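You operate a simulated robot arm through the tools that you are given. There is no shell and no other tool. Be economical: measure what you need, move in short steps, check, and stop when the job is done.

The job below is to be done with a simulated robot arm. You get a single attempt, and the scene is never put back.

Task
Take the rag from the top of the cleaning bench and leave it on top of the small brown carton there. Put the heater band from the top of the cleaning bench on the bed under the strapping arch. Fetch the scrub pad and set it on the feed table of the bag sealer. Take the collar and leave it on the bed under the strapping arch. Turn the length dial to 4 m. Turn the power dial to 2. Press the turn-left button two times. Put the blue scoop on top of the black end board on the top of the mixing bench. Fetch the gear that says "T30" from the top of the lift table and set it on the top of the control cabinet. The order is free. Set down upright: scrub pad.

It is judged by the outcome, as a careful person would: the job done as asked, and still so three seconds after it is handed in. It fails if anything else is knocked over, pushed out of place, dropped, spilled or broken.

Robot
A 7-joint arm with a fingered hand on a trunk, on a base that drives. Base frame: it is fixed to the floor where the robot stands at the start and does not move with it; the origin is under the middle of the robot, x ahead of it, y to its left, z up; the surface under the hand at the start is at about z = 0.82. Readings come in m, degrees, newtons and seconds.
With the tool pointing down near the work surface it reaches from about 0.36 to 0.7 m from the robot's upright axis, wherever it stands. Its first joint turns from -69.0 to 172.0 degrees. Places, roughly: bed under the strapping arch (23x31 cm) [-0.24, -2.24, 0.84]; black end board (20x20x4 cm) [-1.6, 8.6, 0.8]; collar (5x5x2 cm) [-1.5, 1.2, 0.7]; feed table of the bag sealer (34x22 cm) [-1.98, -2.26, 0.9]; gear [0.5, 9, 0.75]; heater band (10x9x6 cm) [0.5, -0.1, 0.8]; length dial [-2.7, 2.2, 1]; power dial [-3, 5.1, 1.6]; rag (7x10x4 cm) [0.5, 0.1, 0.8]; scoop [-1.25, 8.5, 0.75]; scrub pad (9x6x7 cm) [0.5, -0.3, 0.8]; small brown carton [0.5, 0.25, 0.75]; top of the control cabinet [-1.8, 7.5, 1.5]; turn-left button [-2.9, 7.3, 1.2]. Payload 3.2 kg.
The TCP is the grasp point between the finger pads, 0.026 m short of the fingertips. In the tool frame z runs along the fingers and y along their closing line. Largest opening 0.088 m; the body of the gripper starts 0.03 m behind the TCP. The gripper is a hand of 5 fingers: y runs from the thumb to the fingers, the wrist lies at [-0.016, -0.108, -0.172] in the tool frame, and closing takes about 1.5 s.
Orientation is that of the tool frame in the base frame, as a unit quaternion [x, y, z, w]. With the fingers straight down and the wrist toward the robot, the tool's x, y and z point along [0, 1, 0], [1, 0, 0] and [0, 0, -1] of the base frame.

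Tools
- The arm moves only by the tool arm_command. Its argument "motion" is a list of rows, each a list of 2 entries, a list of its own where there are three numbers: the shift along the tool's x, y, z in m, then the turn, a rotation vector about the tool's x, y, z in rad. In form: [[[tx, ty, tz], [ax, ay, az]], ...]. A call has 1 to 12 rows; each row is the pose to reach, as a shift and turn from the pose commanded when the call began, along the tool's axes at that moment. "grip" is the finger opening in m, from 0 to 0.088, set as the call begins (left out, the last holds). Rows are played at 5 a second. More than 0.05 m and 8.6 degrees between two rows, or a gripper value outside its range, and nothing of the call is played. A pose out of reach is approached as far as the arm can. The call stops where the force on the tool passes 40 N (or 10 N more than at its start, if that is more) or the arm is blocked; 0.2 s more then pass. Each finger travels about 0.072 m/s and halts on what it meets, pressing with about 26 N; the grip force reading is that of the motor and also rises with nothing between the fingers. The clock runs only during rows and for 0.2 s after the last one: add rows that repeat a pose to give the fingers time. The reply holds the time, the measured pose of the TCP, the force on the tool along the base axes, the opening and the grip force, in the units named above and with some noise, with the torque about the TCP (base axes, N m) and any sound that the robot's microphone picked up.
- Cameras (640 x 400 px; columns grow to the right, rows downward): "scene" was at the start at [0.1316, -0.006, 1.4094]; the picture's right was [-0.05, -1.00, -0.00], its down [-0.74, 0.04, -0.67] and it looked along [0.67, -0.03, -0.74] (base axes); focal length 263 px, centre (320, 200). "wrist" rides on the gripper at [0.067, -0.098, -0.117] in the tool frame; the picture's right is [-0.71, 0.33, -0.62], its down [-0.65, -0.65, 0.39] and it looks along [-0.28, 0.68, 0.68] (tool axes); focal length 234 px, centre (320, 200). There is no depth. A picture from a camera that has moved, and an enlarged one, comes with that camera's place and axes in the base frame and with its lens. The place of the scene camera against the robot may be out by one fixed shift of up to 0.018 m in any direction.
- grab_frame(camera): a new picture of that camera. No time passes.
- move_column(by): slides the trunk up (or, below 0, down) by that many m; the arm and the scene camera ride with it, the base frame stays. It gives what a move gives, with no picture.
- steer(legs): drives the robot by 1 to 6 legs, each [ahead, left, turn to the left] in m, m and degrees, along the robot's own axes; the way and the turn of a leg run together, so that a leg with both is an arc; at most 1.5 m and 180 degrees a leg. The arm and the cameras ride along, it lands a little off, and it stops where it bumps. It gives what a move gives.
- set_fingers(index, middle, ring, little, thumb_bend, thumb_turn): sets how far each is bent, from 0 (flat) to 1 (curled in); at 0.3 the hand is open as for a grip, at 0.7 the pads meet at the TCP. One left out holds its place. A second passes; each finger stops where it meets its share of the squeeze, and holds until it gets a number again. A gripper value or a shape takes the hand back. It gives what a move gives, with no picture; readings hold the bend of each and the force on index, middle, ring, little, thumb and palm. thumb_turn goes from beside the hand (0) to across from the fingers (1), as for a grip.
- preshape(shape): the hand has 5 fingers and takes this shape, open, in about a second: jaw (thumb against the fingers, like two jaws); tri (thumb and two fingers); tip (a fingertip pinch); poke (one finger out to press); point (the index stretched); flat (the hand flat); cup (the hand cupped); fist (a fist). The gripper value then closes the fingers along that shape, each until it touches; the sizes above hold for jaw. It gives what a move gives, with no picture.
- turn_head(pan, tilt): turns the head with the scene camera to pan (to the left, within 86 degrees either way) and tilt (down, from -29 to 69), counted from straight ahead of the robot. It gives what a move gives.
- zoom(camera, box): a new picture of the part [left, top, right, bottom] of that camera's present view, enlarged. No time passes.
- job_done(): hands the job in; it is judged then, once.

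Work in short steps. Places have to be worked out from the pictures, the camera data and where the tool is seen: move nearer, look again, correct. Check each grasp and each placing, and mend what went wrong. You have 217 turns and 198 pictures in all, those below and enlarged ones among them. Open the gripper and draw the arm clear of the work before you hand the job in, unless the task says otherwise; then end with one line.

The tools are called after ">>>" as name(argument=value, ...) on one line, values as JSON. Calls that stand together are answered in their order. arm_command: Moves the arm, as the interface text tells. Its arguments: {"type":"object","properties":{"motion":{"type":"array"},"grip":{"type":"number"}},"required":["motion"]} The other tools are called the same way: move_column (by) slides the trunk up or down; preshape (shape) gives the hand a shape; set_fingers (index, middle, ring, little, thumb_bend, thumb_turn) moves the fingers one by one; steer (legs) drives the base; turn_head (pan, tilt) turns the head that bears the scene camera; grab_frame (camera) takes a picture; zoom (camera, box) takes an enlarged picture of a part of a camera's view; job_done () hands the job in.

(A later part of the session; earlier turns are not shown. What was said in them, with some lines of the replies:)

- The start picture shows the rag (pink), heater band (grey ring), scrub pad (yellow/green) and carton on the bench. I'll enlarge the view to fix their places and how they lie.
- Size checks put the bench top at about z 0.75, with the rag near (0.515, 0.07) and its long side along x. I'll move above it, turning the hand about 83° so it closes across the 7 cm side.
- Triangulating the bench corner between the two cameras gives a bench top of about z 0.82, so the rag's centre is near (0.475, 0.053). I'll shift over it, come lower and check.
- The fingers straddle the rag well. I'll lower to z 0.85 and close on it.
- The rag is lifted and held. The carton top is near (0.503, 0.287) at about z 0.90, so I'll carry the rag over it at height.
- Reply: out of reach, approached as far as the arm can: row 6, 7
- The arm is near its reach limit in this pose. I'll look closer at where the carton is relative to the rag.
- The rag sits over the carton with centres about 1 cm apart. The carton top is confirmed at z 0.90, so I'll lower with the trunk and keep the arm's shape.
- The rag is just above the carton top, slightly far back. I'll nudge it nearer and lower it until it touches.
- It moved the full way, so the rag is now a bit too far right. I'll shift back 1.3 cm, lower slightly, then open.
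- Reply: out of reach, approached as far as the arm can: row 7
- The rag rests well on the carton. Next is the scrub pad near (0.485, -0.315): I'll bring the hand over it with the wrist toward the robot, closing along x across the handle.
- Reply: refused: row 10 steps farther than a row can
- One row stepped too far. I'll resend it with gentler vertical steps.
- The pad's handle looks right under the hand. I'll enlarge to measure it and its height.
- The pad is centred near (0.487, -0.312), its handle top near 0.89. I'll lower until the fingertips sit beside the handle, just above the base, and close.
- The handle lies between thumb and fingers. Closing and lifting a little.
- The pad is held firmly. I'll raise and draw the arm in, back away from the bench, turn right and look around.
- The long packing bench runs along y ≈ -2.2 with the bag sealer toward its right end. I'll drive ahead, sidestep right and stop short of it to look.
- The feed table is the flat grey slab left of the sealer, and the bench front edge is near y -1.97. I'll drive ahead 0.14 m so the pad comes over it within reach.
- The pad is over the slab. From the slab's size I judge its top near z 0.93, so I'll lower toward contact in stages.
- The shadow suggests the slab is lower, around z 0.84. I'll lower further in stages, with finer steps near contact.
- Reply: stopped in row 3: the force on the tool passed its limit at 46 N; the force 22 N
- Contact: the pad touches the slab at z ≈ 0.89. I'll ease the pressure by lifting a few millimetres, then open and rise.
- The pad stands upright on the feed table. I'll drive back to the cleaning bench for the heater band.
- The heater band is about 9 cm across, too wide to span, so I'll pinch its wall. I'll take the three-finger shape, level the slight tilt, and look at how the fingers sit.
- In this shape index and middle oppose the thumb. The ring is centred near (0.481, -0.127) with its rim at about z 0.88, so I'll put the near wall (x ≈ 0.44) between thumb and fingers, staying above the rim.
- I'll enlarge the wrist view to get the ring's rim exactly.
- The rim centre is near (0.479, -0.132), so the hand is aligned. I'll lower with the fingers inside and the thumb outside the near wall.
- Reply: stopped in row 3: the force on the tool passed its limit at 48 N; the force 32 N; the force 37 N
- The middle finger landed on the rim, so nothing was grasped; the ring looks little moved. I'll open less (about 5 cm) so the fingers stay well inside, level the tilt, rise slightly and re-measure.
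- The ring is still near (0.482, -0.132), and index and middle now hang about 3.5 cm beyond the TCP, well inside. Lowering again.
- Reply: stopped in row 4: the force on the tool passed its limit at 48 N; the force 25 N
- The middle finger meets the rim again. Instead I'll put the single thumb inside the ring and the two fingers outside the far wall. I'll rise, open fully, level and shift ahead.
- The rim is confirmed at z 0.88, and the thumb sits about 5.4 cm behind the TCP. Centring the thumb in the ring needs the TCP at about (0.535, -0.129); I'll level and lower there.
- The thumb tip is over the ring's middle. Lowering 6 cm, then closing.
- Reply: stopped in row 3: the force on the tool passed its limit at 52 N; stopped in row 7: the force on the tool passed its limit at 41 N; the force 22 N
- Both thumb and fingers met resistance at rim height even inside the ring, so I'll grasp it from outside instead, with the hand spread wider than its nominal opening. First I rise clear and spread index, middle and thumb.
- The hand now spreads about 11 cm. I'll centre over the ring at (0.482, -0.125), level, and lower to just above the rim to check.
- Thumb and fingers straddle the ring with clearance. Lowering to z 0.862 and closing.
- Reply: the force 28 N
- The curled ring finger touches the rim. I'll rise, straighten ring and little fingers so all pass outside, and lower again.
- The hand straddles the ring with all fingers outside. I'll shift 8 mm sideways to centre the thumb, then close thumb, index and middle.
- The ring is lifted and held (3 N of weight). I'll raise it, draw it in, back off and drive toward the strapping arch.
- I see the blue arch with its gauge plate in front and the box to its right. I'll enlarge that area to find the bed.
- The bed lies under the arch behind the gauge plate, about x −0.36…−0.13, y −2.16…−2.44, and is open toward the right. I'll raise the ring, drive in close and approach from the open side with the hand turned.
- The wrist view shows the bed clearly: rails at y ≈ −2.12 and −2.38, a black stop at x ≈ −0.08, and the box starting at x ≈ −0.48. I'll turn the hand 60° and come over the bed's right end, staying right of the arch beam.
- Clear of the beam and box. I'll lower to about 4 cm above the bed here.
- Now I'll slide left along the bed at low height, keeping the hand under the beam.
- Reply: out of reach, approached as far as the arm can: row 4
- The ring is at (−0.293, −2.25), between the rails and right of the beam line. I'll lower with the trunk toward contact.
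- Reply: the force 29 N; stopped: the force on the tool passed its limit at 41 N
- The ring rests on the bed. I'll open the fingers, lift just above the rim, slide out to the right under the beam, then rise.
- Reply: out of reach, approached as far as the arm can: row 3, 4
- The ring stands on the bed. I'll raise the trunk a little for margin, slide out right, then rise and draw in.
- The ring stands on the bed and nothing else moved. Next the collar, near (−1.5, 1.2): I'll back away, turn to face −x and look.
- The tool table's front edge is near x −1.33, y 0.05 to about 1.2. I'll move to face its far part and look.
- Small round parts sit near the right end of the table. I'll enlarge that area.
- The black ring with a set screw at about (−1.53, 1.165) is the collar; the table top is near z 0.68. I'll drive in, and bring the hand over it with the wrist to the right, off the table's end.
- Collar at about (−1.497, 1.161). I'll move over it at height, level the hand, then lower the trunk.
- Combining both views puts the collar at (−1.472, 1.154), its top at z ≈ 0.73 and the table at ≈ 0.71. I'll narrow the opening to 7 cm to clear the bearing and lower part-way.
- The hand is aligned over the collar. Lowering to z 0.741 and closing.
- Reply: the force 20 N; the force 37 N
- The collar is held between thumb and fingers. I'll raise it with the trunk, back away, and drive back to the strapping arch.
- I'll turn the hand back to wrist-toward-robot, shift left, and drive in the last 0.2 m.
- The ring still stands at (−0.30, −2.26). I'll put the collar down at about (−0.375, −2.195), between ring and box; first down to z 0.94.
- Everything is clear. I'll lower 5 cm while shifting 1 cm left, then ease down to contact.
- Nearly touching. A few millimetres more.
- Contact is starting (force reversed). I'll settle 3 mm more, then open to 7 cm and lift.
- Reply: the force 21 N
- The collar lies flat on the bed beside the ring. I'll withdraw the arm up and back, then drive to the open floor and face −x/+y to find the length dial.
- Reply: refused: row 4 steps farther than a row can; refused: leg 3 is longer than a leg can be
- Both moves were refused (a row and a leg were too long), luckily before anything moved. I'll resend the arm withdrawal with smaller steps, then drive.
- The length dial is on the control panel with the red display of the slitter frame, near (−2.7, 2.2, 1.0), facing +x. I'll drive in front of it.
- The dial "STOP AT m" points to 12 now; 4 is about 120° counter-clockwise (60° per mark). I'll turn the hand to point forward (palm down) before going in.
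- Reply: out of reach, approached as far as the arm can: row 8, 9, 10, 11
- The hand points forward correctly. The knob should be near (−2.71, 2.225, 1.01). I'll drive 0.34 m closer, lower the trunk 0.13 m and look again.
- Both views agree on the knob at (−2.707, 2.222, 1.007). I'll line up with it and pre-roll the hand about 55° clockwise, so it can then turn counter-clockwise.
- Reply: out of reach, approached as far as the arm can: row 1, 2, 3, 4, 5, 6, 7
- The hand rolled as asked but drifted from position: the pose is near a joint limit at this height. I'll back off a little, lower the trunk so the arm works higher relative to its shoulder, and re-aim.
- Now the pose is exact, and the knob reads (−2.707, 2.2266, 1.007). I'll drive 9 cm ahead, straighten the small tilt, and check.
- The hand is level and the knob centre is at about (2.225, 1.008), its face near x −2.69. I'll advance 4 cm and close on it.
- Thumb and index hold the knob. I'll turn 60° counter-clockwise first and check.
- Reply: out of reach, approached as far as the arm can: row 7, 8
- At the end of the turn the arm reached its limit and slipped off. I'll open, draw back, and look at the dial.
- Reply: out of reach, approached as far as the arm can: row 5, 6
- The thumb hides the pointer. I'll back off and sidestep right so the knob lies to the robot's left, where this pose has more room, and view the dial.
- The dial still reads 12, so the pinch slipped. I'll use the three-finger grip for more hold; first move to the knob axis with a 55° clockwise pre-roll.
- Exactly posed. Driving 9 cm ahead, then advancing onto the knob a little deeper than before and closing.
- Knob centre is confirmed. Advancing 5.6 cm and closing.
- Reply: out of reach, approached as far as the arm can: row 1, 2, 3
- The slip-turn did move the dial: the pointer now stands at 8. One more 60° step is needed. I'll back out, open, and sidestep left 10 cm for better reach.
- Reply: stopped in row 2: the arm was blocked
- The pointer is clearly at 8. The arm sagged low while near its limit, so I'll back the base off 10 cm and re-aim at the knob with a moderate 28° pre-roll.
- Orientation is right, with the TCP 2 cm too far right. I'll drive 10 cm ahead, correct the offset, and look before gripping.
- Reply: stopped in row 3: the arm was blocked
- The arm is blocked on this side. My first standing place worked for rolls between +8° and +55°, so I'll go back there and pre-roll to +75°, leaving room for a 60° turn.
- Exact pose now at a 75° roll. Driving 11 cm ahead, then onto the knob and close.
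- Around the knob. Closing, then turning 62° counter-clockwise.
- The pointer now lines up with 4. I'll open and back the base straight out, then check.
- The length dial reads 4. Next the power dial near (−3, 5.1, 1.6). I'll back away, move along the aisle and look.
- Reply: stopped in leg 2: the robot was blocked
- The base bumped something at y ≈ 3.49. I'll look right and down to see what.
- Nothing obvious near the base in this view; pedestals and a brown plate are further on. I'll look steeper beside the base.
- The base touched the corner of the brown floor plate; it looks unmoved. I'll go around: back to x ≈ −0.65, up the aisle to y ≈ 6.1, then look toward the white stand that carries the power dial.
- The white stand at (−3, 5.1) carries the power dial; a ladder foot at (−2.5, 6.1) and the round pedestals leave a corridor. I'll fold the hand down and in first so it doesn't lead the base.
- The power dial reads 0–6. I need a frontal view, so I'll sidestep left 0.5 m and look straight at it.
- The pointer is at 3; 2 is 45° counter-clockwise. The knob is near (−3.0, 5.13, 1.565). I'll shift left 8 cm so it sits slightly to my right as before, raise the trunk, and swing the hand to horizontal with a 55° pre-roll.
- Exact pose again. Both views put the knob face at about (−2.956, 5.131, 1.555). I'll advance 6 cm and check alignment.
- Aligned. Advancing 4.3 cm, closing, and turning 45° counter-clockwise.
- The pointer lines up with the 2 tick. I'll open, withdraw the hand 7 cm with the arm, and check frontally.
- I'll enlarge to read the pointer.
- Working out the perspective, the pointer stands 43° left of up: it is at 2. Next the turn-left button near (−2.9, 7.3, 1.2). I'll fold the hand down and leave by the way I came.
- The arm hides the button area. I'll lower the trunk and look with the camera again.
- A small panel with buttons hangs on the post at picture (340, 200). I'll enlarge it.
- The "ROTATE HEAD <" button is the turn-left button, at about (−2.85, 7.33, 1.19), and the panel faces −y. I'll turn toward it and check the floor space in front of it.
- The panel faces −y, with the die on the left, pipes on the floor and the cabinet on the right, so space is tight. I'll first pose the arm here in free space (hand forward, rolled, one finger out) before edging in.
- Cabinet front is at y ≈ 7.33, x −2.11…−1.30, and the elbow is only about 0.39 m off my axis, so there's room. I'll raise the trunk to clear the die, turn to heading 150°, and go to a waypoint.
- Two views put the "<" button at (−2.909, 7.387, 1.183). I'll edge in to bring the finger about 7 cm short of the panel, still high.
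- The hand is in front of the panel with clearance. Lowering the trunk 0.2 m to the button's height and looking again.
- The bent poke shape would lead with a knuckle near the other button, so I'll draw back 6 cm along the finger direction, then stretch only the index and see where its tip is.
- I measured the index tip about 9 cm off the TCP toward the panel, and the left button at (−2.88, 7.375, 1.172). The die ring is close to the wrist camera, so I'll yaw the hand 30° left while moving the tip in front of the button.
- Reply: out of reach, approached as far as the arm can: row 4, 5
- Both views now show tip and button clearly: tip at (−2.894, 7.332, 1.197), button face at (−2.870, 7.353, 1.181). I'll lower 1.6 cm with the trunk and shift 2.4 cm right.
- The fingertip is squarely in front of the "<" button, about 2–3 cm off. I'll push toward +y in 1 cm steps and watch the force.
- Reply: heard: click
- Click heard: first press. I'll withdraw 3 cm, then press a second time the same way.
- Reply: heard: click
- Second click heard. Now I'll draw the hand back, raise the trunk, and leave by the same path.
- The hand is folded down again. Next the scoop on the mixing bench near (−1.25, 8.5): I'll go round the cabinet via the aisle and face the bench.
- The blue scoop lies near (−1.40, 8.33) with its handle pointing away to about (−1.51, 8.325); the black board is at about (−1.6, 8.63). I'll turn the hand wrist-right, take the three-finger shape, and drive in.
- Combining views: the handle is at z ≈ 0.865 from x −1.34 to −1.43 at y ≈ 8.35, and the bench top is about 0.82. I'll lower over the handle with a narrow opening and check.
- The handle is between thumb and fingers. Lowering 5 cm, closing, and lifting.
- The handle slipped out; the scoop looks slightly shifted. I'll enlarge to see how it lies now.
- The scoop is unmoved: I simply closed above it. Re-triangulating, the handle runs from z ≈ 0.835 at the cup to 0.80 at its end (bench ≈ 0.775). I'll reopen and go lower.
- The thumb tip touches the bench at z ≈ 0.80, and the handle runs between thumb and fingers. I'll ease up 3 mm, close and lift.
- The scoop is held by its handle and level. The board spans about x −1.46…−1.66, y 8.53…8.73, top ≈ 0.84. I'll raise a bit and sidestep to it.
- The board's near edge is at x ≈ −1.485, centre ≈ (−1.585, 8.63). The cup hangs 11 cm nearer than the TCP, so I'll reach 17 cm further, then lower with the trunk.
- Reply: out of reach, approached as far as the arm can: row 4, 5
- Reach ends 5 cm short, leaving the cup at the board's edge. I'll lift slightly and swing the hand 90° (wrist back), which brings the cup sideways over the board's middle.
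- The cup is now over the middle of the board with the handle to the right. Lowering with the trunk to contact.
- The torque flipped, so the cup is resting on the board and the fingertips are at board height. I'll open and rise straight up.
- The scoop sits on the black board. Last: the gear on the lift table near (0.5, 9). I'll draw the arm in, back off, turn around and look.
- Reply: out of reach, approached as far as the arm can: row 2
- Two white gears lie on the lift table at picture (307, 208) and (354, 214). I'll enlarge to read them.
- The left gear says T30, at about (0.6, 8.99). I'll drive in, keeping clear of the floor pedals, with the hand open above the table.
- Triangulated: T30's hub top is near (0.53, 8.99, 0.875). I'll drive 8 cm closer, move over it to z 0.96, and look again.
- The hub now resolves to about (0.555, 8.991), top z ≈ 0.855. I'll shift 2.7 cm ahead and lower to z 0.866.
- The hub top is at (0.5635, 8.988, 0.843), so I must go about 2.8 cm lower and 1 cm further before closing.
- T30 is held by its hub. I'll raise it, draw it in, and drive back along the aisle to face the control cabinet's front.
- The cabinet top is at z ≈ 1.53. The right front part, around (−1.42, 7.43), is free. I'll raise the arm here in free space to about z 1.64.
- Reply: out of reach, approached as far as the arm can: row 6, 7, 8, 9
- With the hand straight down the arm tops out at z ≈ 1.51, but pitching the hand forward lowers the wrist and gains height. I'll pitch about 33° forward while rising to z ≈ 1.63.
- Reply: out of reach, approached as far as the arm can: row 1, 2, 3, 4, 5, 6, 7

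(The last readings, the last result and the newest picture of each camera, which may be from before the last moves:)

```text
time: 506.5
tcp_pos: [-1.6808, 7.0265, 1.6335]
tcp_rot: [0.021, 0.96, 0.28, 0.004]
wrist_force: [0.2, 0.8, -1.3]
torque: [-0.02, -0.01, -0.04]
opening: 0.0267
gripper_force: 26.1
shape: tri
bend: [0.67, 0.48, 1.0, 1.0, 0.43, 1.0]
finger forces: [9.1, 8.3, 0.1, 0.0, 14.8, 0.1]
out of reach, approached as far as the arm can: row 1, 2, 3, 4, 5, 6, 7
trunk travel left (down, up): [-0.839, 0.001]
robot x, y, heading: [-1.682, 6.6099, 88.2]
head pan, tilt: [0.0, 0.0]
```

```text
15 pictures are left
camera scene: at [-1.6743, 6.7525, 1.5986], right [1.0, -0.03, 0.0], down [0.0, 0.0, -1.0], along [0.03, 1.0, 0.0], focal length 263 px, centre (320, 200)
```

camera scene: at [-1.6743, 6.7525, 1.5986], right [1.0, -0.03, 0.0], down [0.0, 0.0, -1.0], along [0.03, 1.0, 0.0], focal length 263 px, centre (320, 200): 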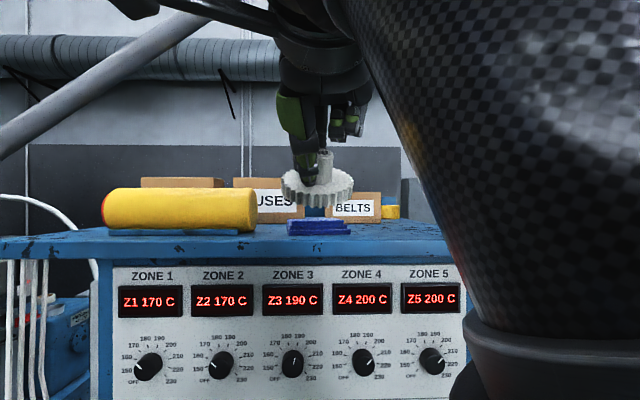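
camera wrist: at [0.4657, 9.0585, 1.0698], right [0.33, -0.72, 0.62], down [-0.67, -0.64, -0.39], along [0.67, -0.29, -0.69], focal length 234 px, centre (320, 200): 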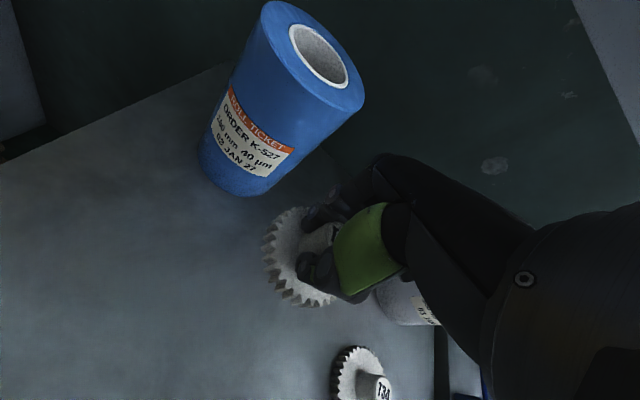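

At a 33° pitch the gear's underside clears the cabinet top by several cm. I'll sidestep right to the free area and drive in so the gear is over the top's front right.

>>> steer(legs=[[0, -0.25, 1.8], [0.31, 0, 0]])

>>> grab_frame(camera="scene")

>>> grab_frame(camera="wrist")

```text
time: 510.1
tcp_pos: [-1.4378, 7.3362, 1.6337]
tcp_rot: [0.008, 0.959, 0.282, -0.001]
wrist_force: [0.2, -0.4, -0.7]
torque: [-0.02, 0.03, -0.05]
opening: 0.0264
gripper_force: 26.5
shape: tri
bend: [0.67, 0.48, 1.0, 1.0, 0.43, 1.0]
finger forces: [9.3, 8.4, 0.1, 0.1, 14.9, 0.0]
trunk travel left (down, up): [-0.839, 0.001]
robot x, y, heading: [-1.43, 6.9226, 89.4]
head pan, tilt: [0.0, 0.0]
```

```text
14 pictures are left
camera scene: at [-1.425, 7.0612, 1.5989], right [1.0, -0.01, 0.0], down [0.0, 0.0, -1.0], along [0.01, 1.0, 0.0], focal length 263 px, centre (320, 200)
```

scene: 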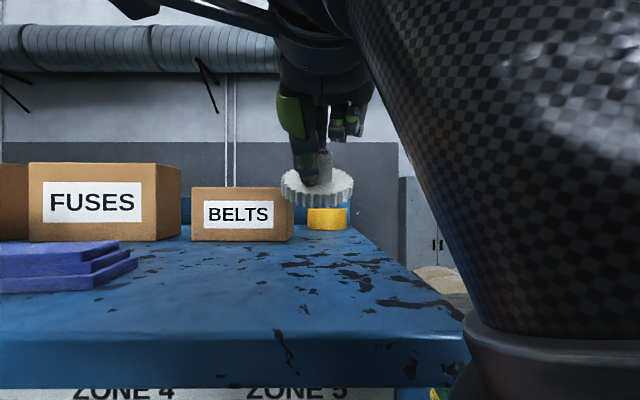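

```text
13 pictures are left
camera wrist: at [-1.5076, 7.1914, 1.682], right [0.71, -0.07, 0.7], down [0.64, -0.35, -0.68], along [0.29, 0.93, -0.2], focal length 234 px, centre (320, 200)
```

wrist: 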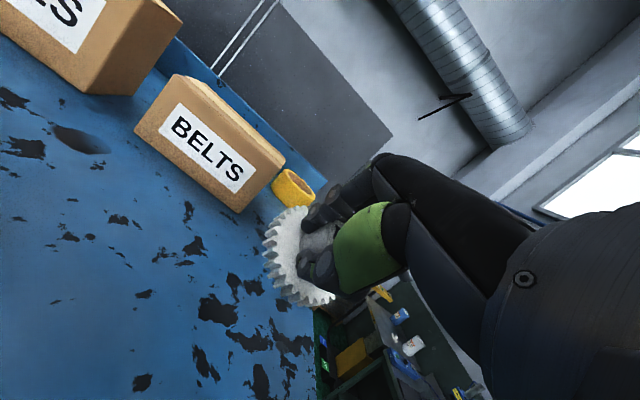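

The top's front edge is near y 7.16, its surface ≈ 1.54, and the BELTS box front ≈ 7.42. I'll bring the gear to about (−1.46, 7.30), clear of the box and edges, while reducing the pitch to about 18°.

>>> arm_command(motion=[[[0.008, -0.018, -0.006], [0.087, 0, 0]], [[0.017, -0.037, -0.012], [0.173, 0, 0]], [[0.025, -0.0553, -0.0176], [0.26, 0, 0]], [[0.025, -0.0553, -0.0176], [0.26, 0, 0]]])

>>> zoom(camera="scene", box=[180, 120, 420, 360])

```text
time: 511.1
tcp_pos: [-1.4479, 7.2861, 1.5874]
tcp_rot: [0.009, 0.991, 0.134, -0.001]
wrist_force: [-0.1, 0.1, -1.7]
torque: [-0.06, 0.0, 0.0]
opening: 0.0266
gripper_force: 26.3
shape: tri
bend: [0.67, 0.48, 1.0, 1.0, 0.43, 1.0]
finger forces: [8.9, 8.1, 0.1, 0.0, 14.6, 0.0]
out of reach, approached as far as the arm can: row 1, 2, 3, 4
trunk travel left (down, up): [-0.839, 0.001]
robot x, y, heading: [-1.4294, 6.9233, 90.1]
head pan, tilt: [0.0, 0.0]
```

```text
1.67 times, centred on (300, 240) of scene
camera zoom: at [-1.414, 7.0589, 1.6062], right [0.99, -0.13, 0.0], down [0.01, 0.08, -1.0], along [0.13, 0.99, 0.08], focal length 438 px, centre (353, 133)
```

zoom: 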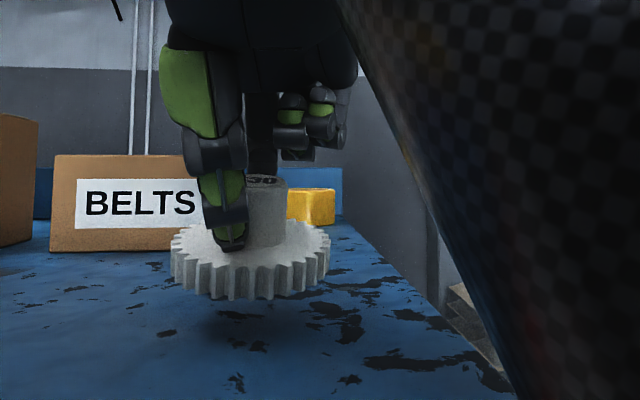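

Pitch is now about 15° and the gear is just above the surface. I'll lower in small steps until it touches.

>>> arm_command(motion=[[[0, -0.0015, 0.005], [0, 0, 0]], [[0, -0.003, 0.01], [0, 0, 0]], [[0, -0.004, 0.014], [0, 0, 0]]])

>>> zoom(camera="scene", box=[180, 120, 420, 360])

```text
time: 511.9
tcp_pos: [-1.4449, 7.2866, 1.5863]
tcp_rot: [0.01, 0.991, 0.136, -0.006]
wrist_force: [-0.2, 0.5, -0.8]
torque: [-0.03, 0.0, 0.02]
opening: 0.0266
gripper_force: 26.1
shape: tri
bend: [0.67, 0.48, 1.0, 1.0, 0.43, 1.0]
finger forces: [8.8, 8.0, 0.0, 0.0, 14.5, 0.1]
out of reach, approached as far as the arm can: row 1, 2, 3
trunk travel left (down, up): [-0.839, 0.001]
robot x, y, heading: [-1.425, 6.9213, 89.6]
head pan, tilt: [0.0, 0.0]
```

```text
1.67 times, centred on (300, 240) of scene
camera zoom: at [-1.4202, 7.0619, 1.6], right [1.0, -0.06, 0.0], down [0.0, 0.01, -1.0], along [0.06, 1.0, 0.01], focal length 438 px, centre (353, 133)
```

zoom: 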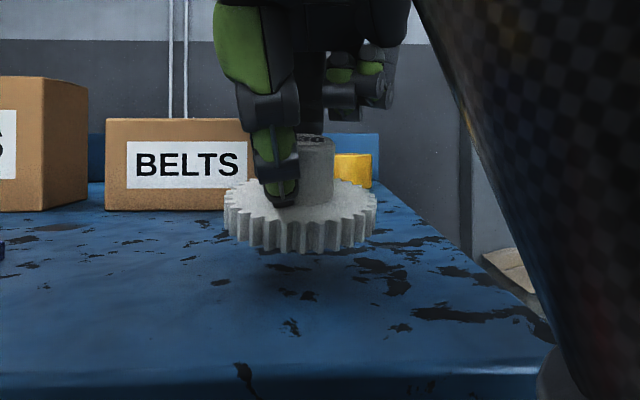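

The arm can't lower further in this posture, so I'll lower with the trunk in small steps, watching the force.

>>> move_column(by=-0.012)

>>> move_column(by=-0.008)

>>> zoom(camera="scene", box=[220, 120, 400, 300])

```text
time: 512.5
tcp_pos: [-1.4461, 7.2876, 1.5743]
tcp_rot: [0.01, 0.991, 0.137, -0.006]
wrist_force: [0.2, -0.3, -0.4]
torque: [0.02, 0.02, 0.04]
opening: 0.0266
gripper_force: 26.1
shape: tri
bend: [0.67, 0.48, 1.0, 1.0, 0.43, 1.0]
finger forces: [8.8, 8.2, 0.1, 0.0, 14.5, 0.1]
trunk travel left (down, up): [-0.827, 0.013]
robot x, y, heading: [-1.4297, 6.9223, 89.7]
head pan, tilt: [0.0, 0.0]
```

```text
time: 513.0
tcp_pos: [-1.4467, 7.2866, 1.567]
tcp_rot: [0.01, 0.991, 0.136, -0.006]
wrist_force: [0.5, 1.2, 0.2]
torque: [-0.01, -0.01, 0.0]
opening: 0.0271
gripper_force: 25.6
shape: tri
bend: [0.67, 0.47, 1.0, 1.0, 0.43, 1.0]
finger forces: [9.2, 8.6, 0.0, 0.1, 15.2, 0.0]
trunk travel left (down, up): [-0.819, 0.021]
robot x, y, heading: [-1.4267, 6.9233, 89.7]
head pan, tilt: [0.0, 0.0]
```

```text
2.22 times, centred on (310, 210) of scene
camera zoom: at [-1.4199, 7.0616, 1.5806], right [1.0, -0.06, 0.0], down [0.0, 0.02, -1.0], along [0.06, 1.0, 0.02], focal length 584 px, centre (342, 178)
```

zoom: 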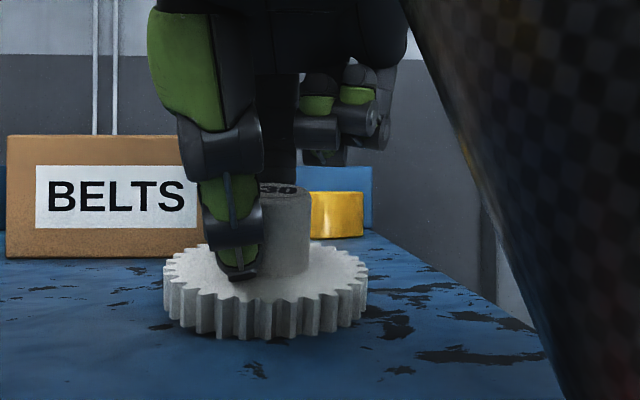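

The weight has gone off the hand: the near edge touches. I'll press a few millimetres more to let it settle flatter.

>>> move_column(by=-0.006)

>>> move_column(by=-0.005)

>>> zoom(camera="scene", box=[220, 120, 400, 300])

```text
time: 513.6
tcp_pos: [-1.4472, 7.2868, 1.562]
tcp_rot: [0.01, 0.99, 0.138, -0.007]
wrist_force: [-1.0, 2.9, 13.9]
torque: [-0.23, -0.05, 0.06]
opening: 0.029
gripper_force: 26.0
shape: tri
bend: [0.66, 0.45, 1.0, 1.0, 0.96, 1.0]
finger forces: [12.7, 10.5, 0.0, 0.0, 28.7, 0.0]
trunk travel left (down, up): [-0.813, 0.027]
robot x, y, heading: [-1.4291, 6.9219, 89.7]
head pan, tilt: [0.0, 0.0]
```

```text
time: 514.1
tcp_pos: [-1.4468, 7.2842, 1.5573]
tcp_rot: [0.009, 0.99, 0.138, -0.005]
wrist_force: [0.5, 0.2, 12.8]
torque: [-0.23, -0.04, -0.02]
opening: 0.0273
gripper_force: 26.1
shape: tri
bend: [0.71, 0.42, 1.0, 1.0, 0.99, 1.0]
finger forces: [9.5, 12.8, 0.0, 0.0, 31.4, 0.0]
trunk travel left (down, up): [-0.808, 0.032]
robot x, y, heading: [-1.4305, 6.9258, 89.6]
head pan, tilt: [0.0, 0.0]
```

```text
2.22 times, centred on (310, 210) of scene
camera zoom: at [-1.4189, 7.0592, 1.5705], right [1.0, -0.08, 0.0], down [0.0, 0.03, -1.0], along [0.08, 1.0, 0.03], focal length 584 px, centre (342, 178)
```

zoom: 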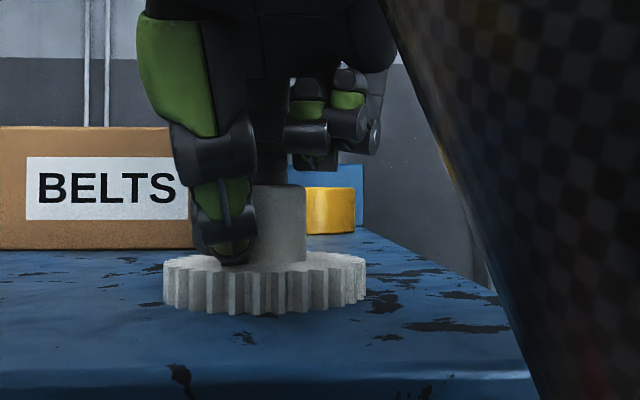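

The gear now sits flat on the cabinet top. I'll open wide and raise the trunk first.

>>> arm_command(motion=[[[0, 0, 0], [0, 0, 0]], [[0, 0, 0], [0, 0, 0]], [[0, 0, 0], [0, 0, 0]], [[0, 0, 0], [0, 0, 0]], [[0, 0, 0], [0, 0, 0]], [[0, 0, 0], [0, 0, 0]]], grip=0.088)

>>> move_column(by=0.032)

>>> zoom(camera="scene", box=[220, 120, 400, 300])

```text
time: 515.5
tcp_pos: [-1.4443, 7.2858, 1.5584]
tcp_rot: [0.01, 0.99, 0.141, -0.007]
wrist_force: [4.0, 5.3, 30.7]
torque: [0.09, 0.17, -0.08]
opening: 0.0641
gripper_force: 0.1
shape: tri
bend: [0.3, 0.3, 0.99, 0.99, 0.49, 1.0]
finger forces: [0.0, 0.0, 0.1, 0.1, 30.8, 0.1]
trunk travel left (down, up): [-0.808, 0.032]
robot x, y, heading: [-1.4288, 6.9256, 89.7]
head pan, tilt: [0.0, 0.0]
```

```text
time: 516.3
tcp_pos: [-1.4477, 7.2862, 1.5858]
tcp_rot: [0.009, 0.991, 0.136, -0.004]
wrist_force: [0.9, 0.5, 0.2]
torque: [0.0, 0.02, -0.01]
opening: 0.0879
gripper_force: 0.1
shape: tri
bend: [0.3, 0.3, 0.99, 0.99, 0.3, 0.97]
finger forces: [0.0, 0.0, 0.1, 0.0, 0.1, 0.1]
trunk travel left (down, up): [-0.84, 0.0]
robot x, y, heading: [-1.4275, 6.9244, 89.5]
head pan, tilt: [0.0, 0.0]
```

```text
2.22 times, centred on (310, 210) of scene
camera zoom: at [-1.4183, 7.0615, 1.6022], right [1.0, -0.08, 0.0], down [0.0, 0.03, -1.0], along [0.08, 1.0, 0.03], focal length 584 px, centre (342, 178)
```

zoom: 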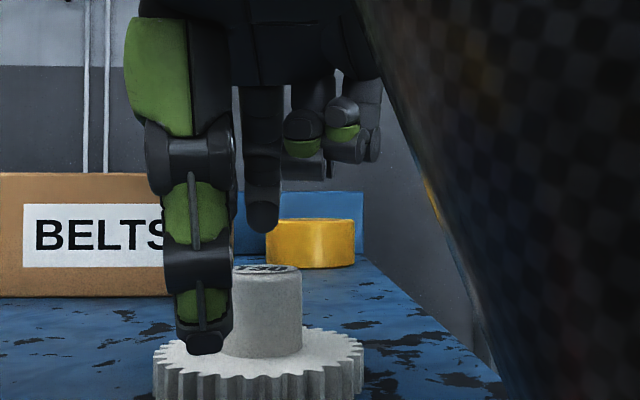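

The gear stands free; index tip is already about 1 cm above the hub top. I'll rise further while pitching the hand forward, then check.

>>> arm_command(motion=[[[0, -0.001, -0.012], [-0.06, 0, 0]], [[0, -0.001, -0.024], [-0.13, 0, 0]], [[0, -0.002, -0.036], [-0.2, 0, 0]], [[0, -0.003, -0.048], [-0.28, 0, 0]], [[0, -0.003, -0.048], [-0.28, 0, 0]]])

>>> zoom(camera="scene", box=[220, 120, 400, 300])

```text
time: 517.7
tcp_pos: [-1.4507, 7.3192, 1.6219]
tcp_rot: [0.011, 0.969, 0.247, -0.004]
wrist_force: [-1.2, -0.3, 0.3]
torque: [0.0, 0.01, -0.02]
opening: 0.0877
gripper_force: 0.1
shape: tri
bend: [0.3, 0.3, 0.99, 0.99, 0.3, 0.97]
finger forces: [0.0, 0.1, 0.0, 0.0, 0.0, 0.0]
out of reach, approached as far as the arm can: row 2, 3, 4, 5
trunk travel left (down, up): [-0.84, 0.0]
robot x, y, heading: [-1.4292, 6.921, 89.8]
head pan, tilt: [0.0, 0.0]
stopped in row 5: the arm was blocked; the commanded pose is now the measured one
```

```text
2.22 times, centred on (310, 210) of scene
camera zoom: at [-1.4234, 7.062, 1.6009], right [1.0, -0.02, 0.0], down [0.0, 0.02, -1.0], along [0.02, 1.0, 0.02], focal length 584 px, centre (342, 178)
```

zoom: 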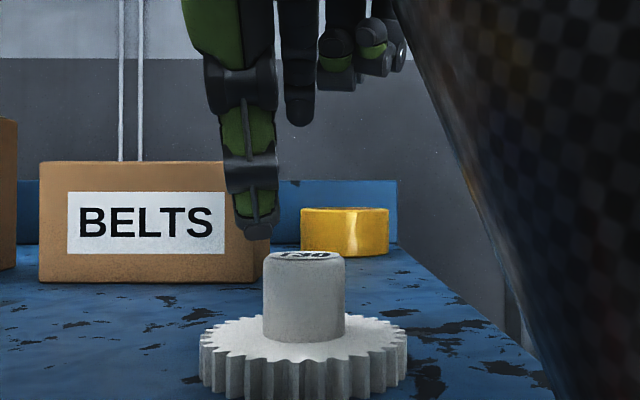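

All fingers are above the hub now. I'll drive straight back half a metre and check the gear.

>>> steer(legs=[[-0.5, 0, 0]])

>>> grab_frame(camera="scene")

```text
time: 520.6
tcp_pos: [-1.4533, 6.8155, 1.6207]
tcp_rot: [0.012, 0.968, 0.249, -0.006]
wrist_force: [0.4, -0.3, 0.0]
torque: [-0.01, -0.01, -0.02]
opening: 0.0879
gripper_force: 0.0
shape: tri
bend: [0.3, 0.3, 0.99, 0.99, 0.3, 0.97]
finger forces: [0.1, 0.0, 0.0, 0.0, 0.1, 0.0]
trunk travel left (down, up): [-0.84, 0.0]
robot x, y, heading: [-1.4301, 6.4205, 89.7]
head pan, tilt: [0.0, 0.0]
```

```text
6 pictures are left
camera scene: at [-1.4258, 6.5591, 1.6007], right [1.0, -0.03, 0.0], down [0.0, 0.02, -1.0], along [0.03, 1.0, 0.02], focal length 263 px, centre (320, 200)
```

scene: 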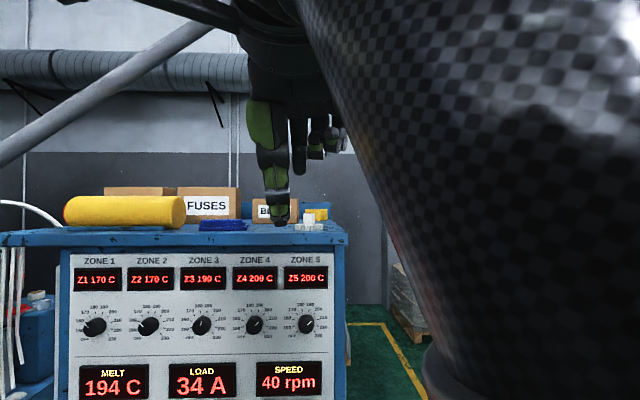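

The T30 gear stands on the cabinet top, the hand is open and the arm is clear. All nine items are done, so I hand the job in.

>>> job_done()

```text
The job is handed in.
```

All nine items were done and the job is handed in. While driving, the base bumped a brown floor plate once; it looked unmoved.
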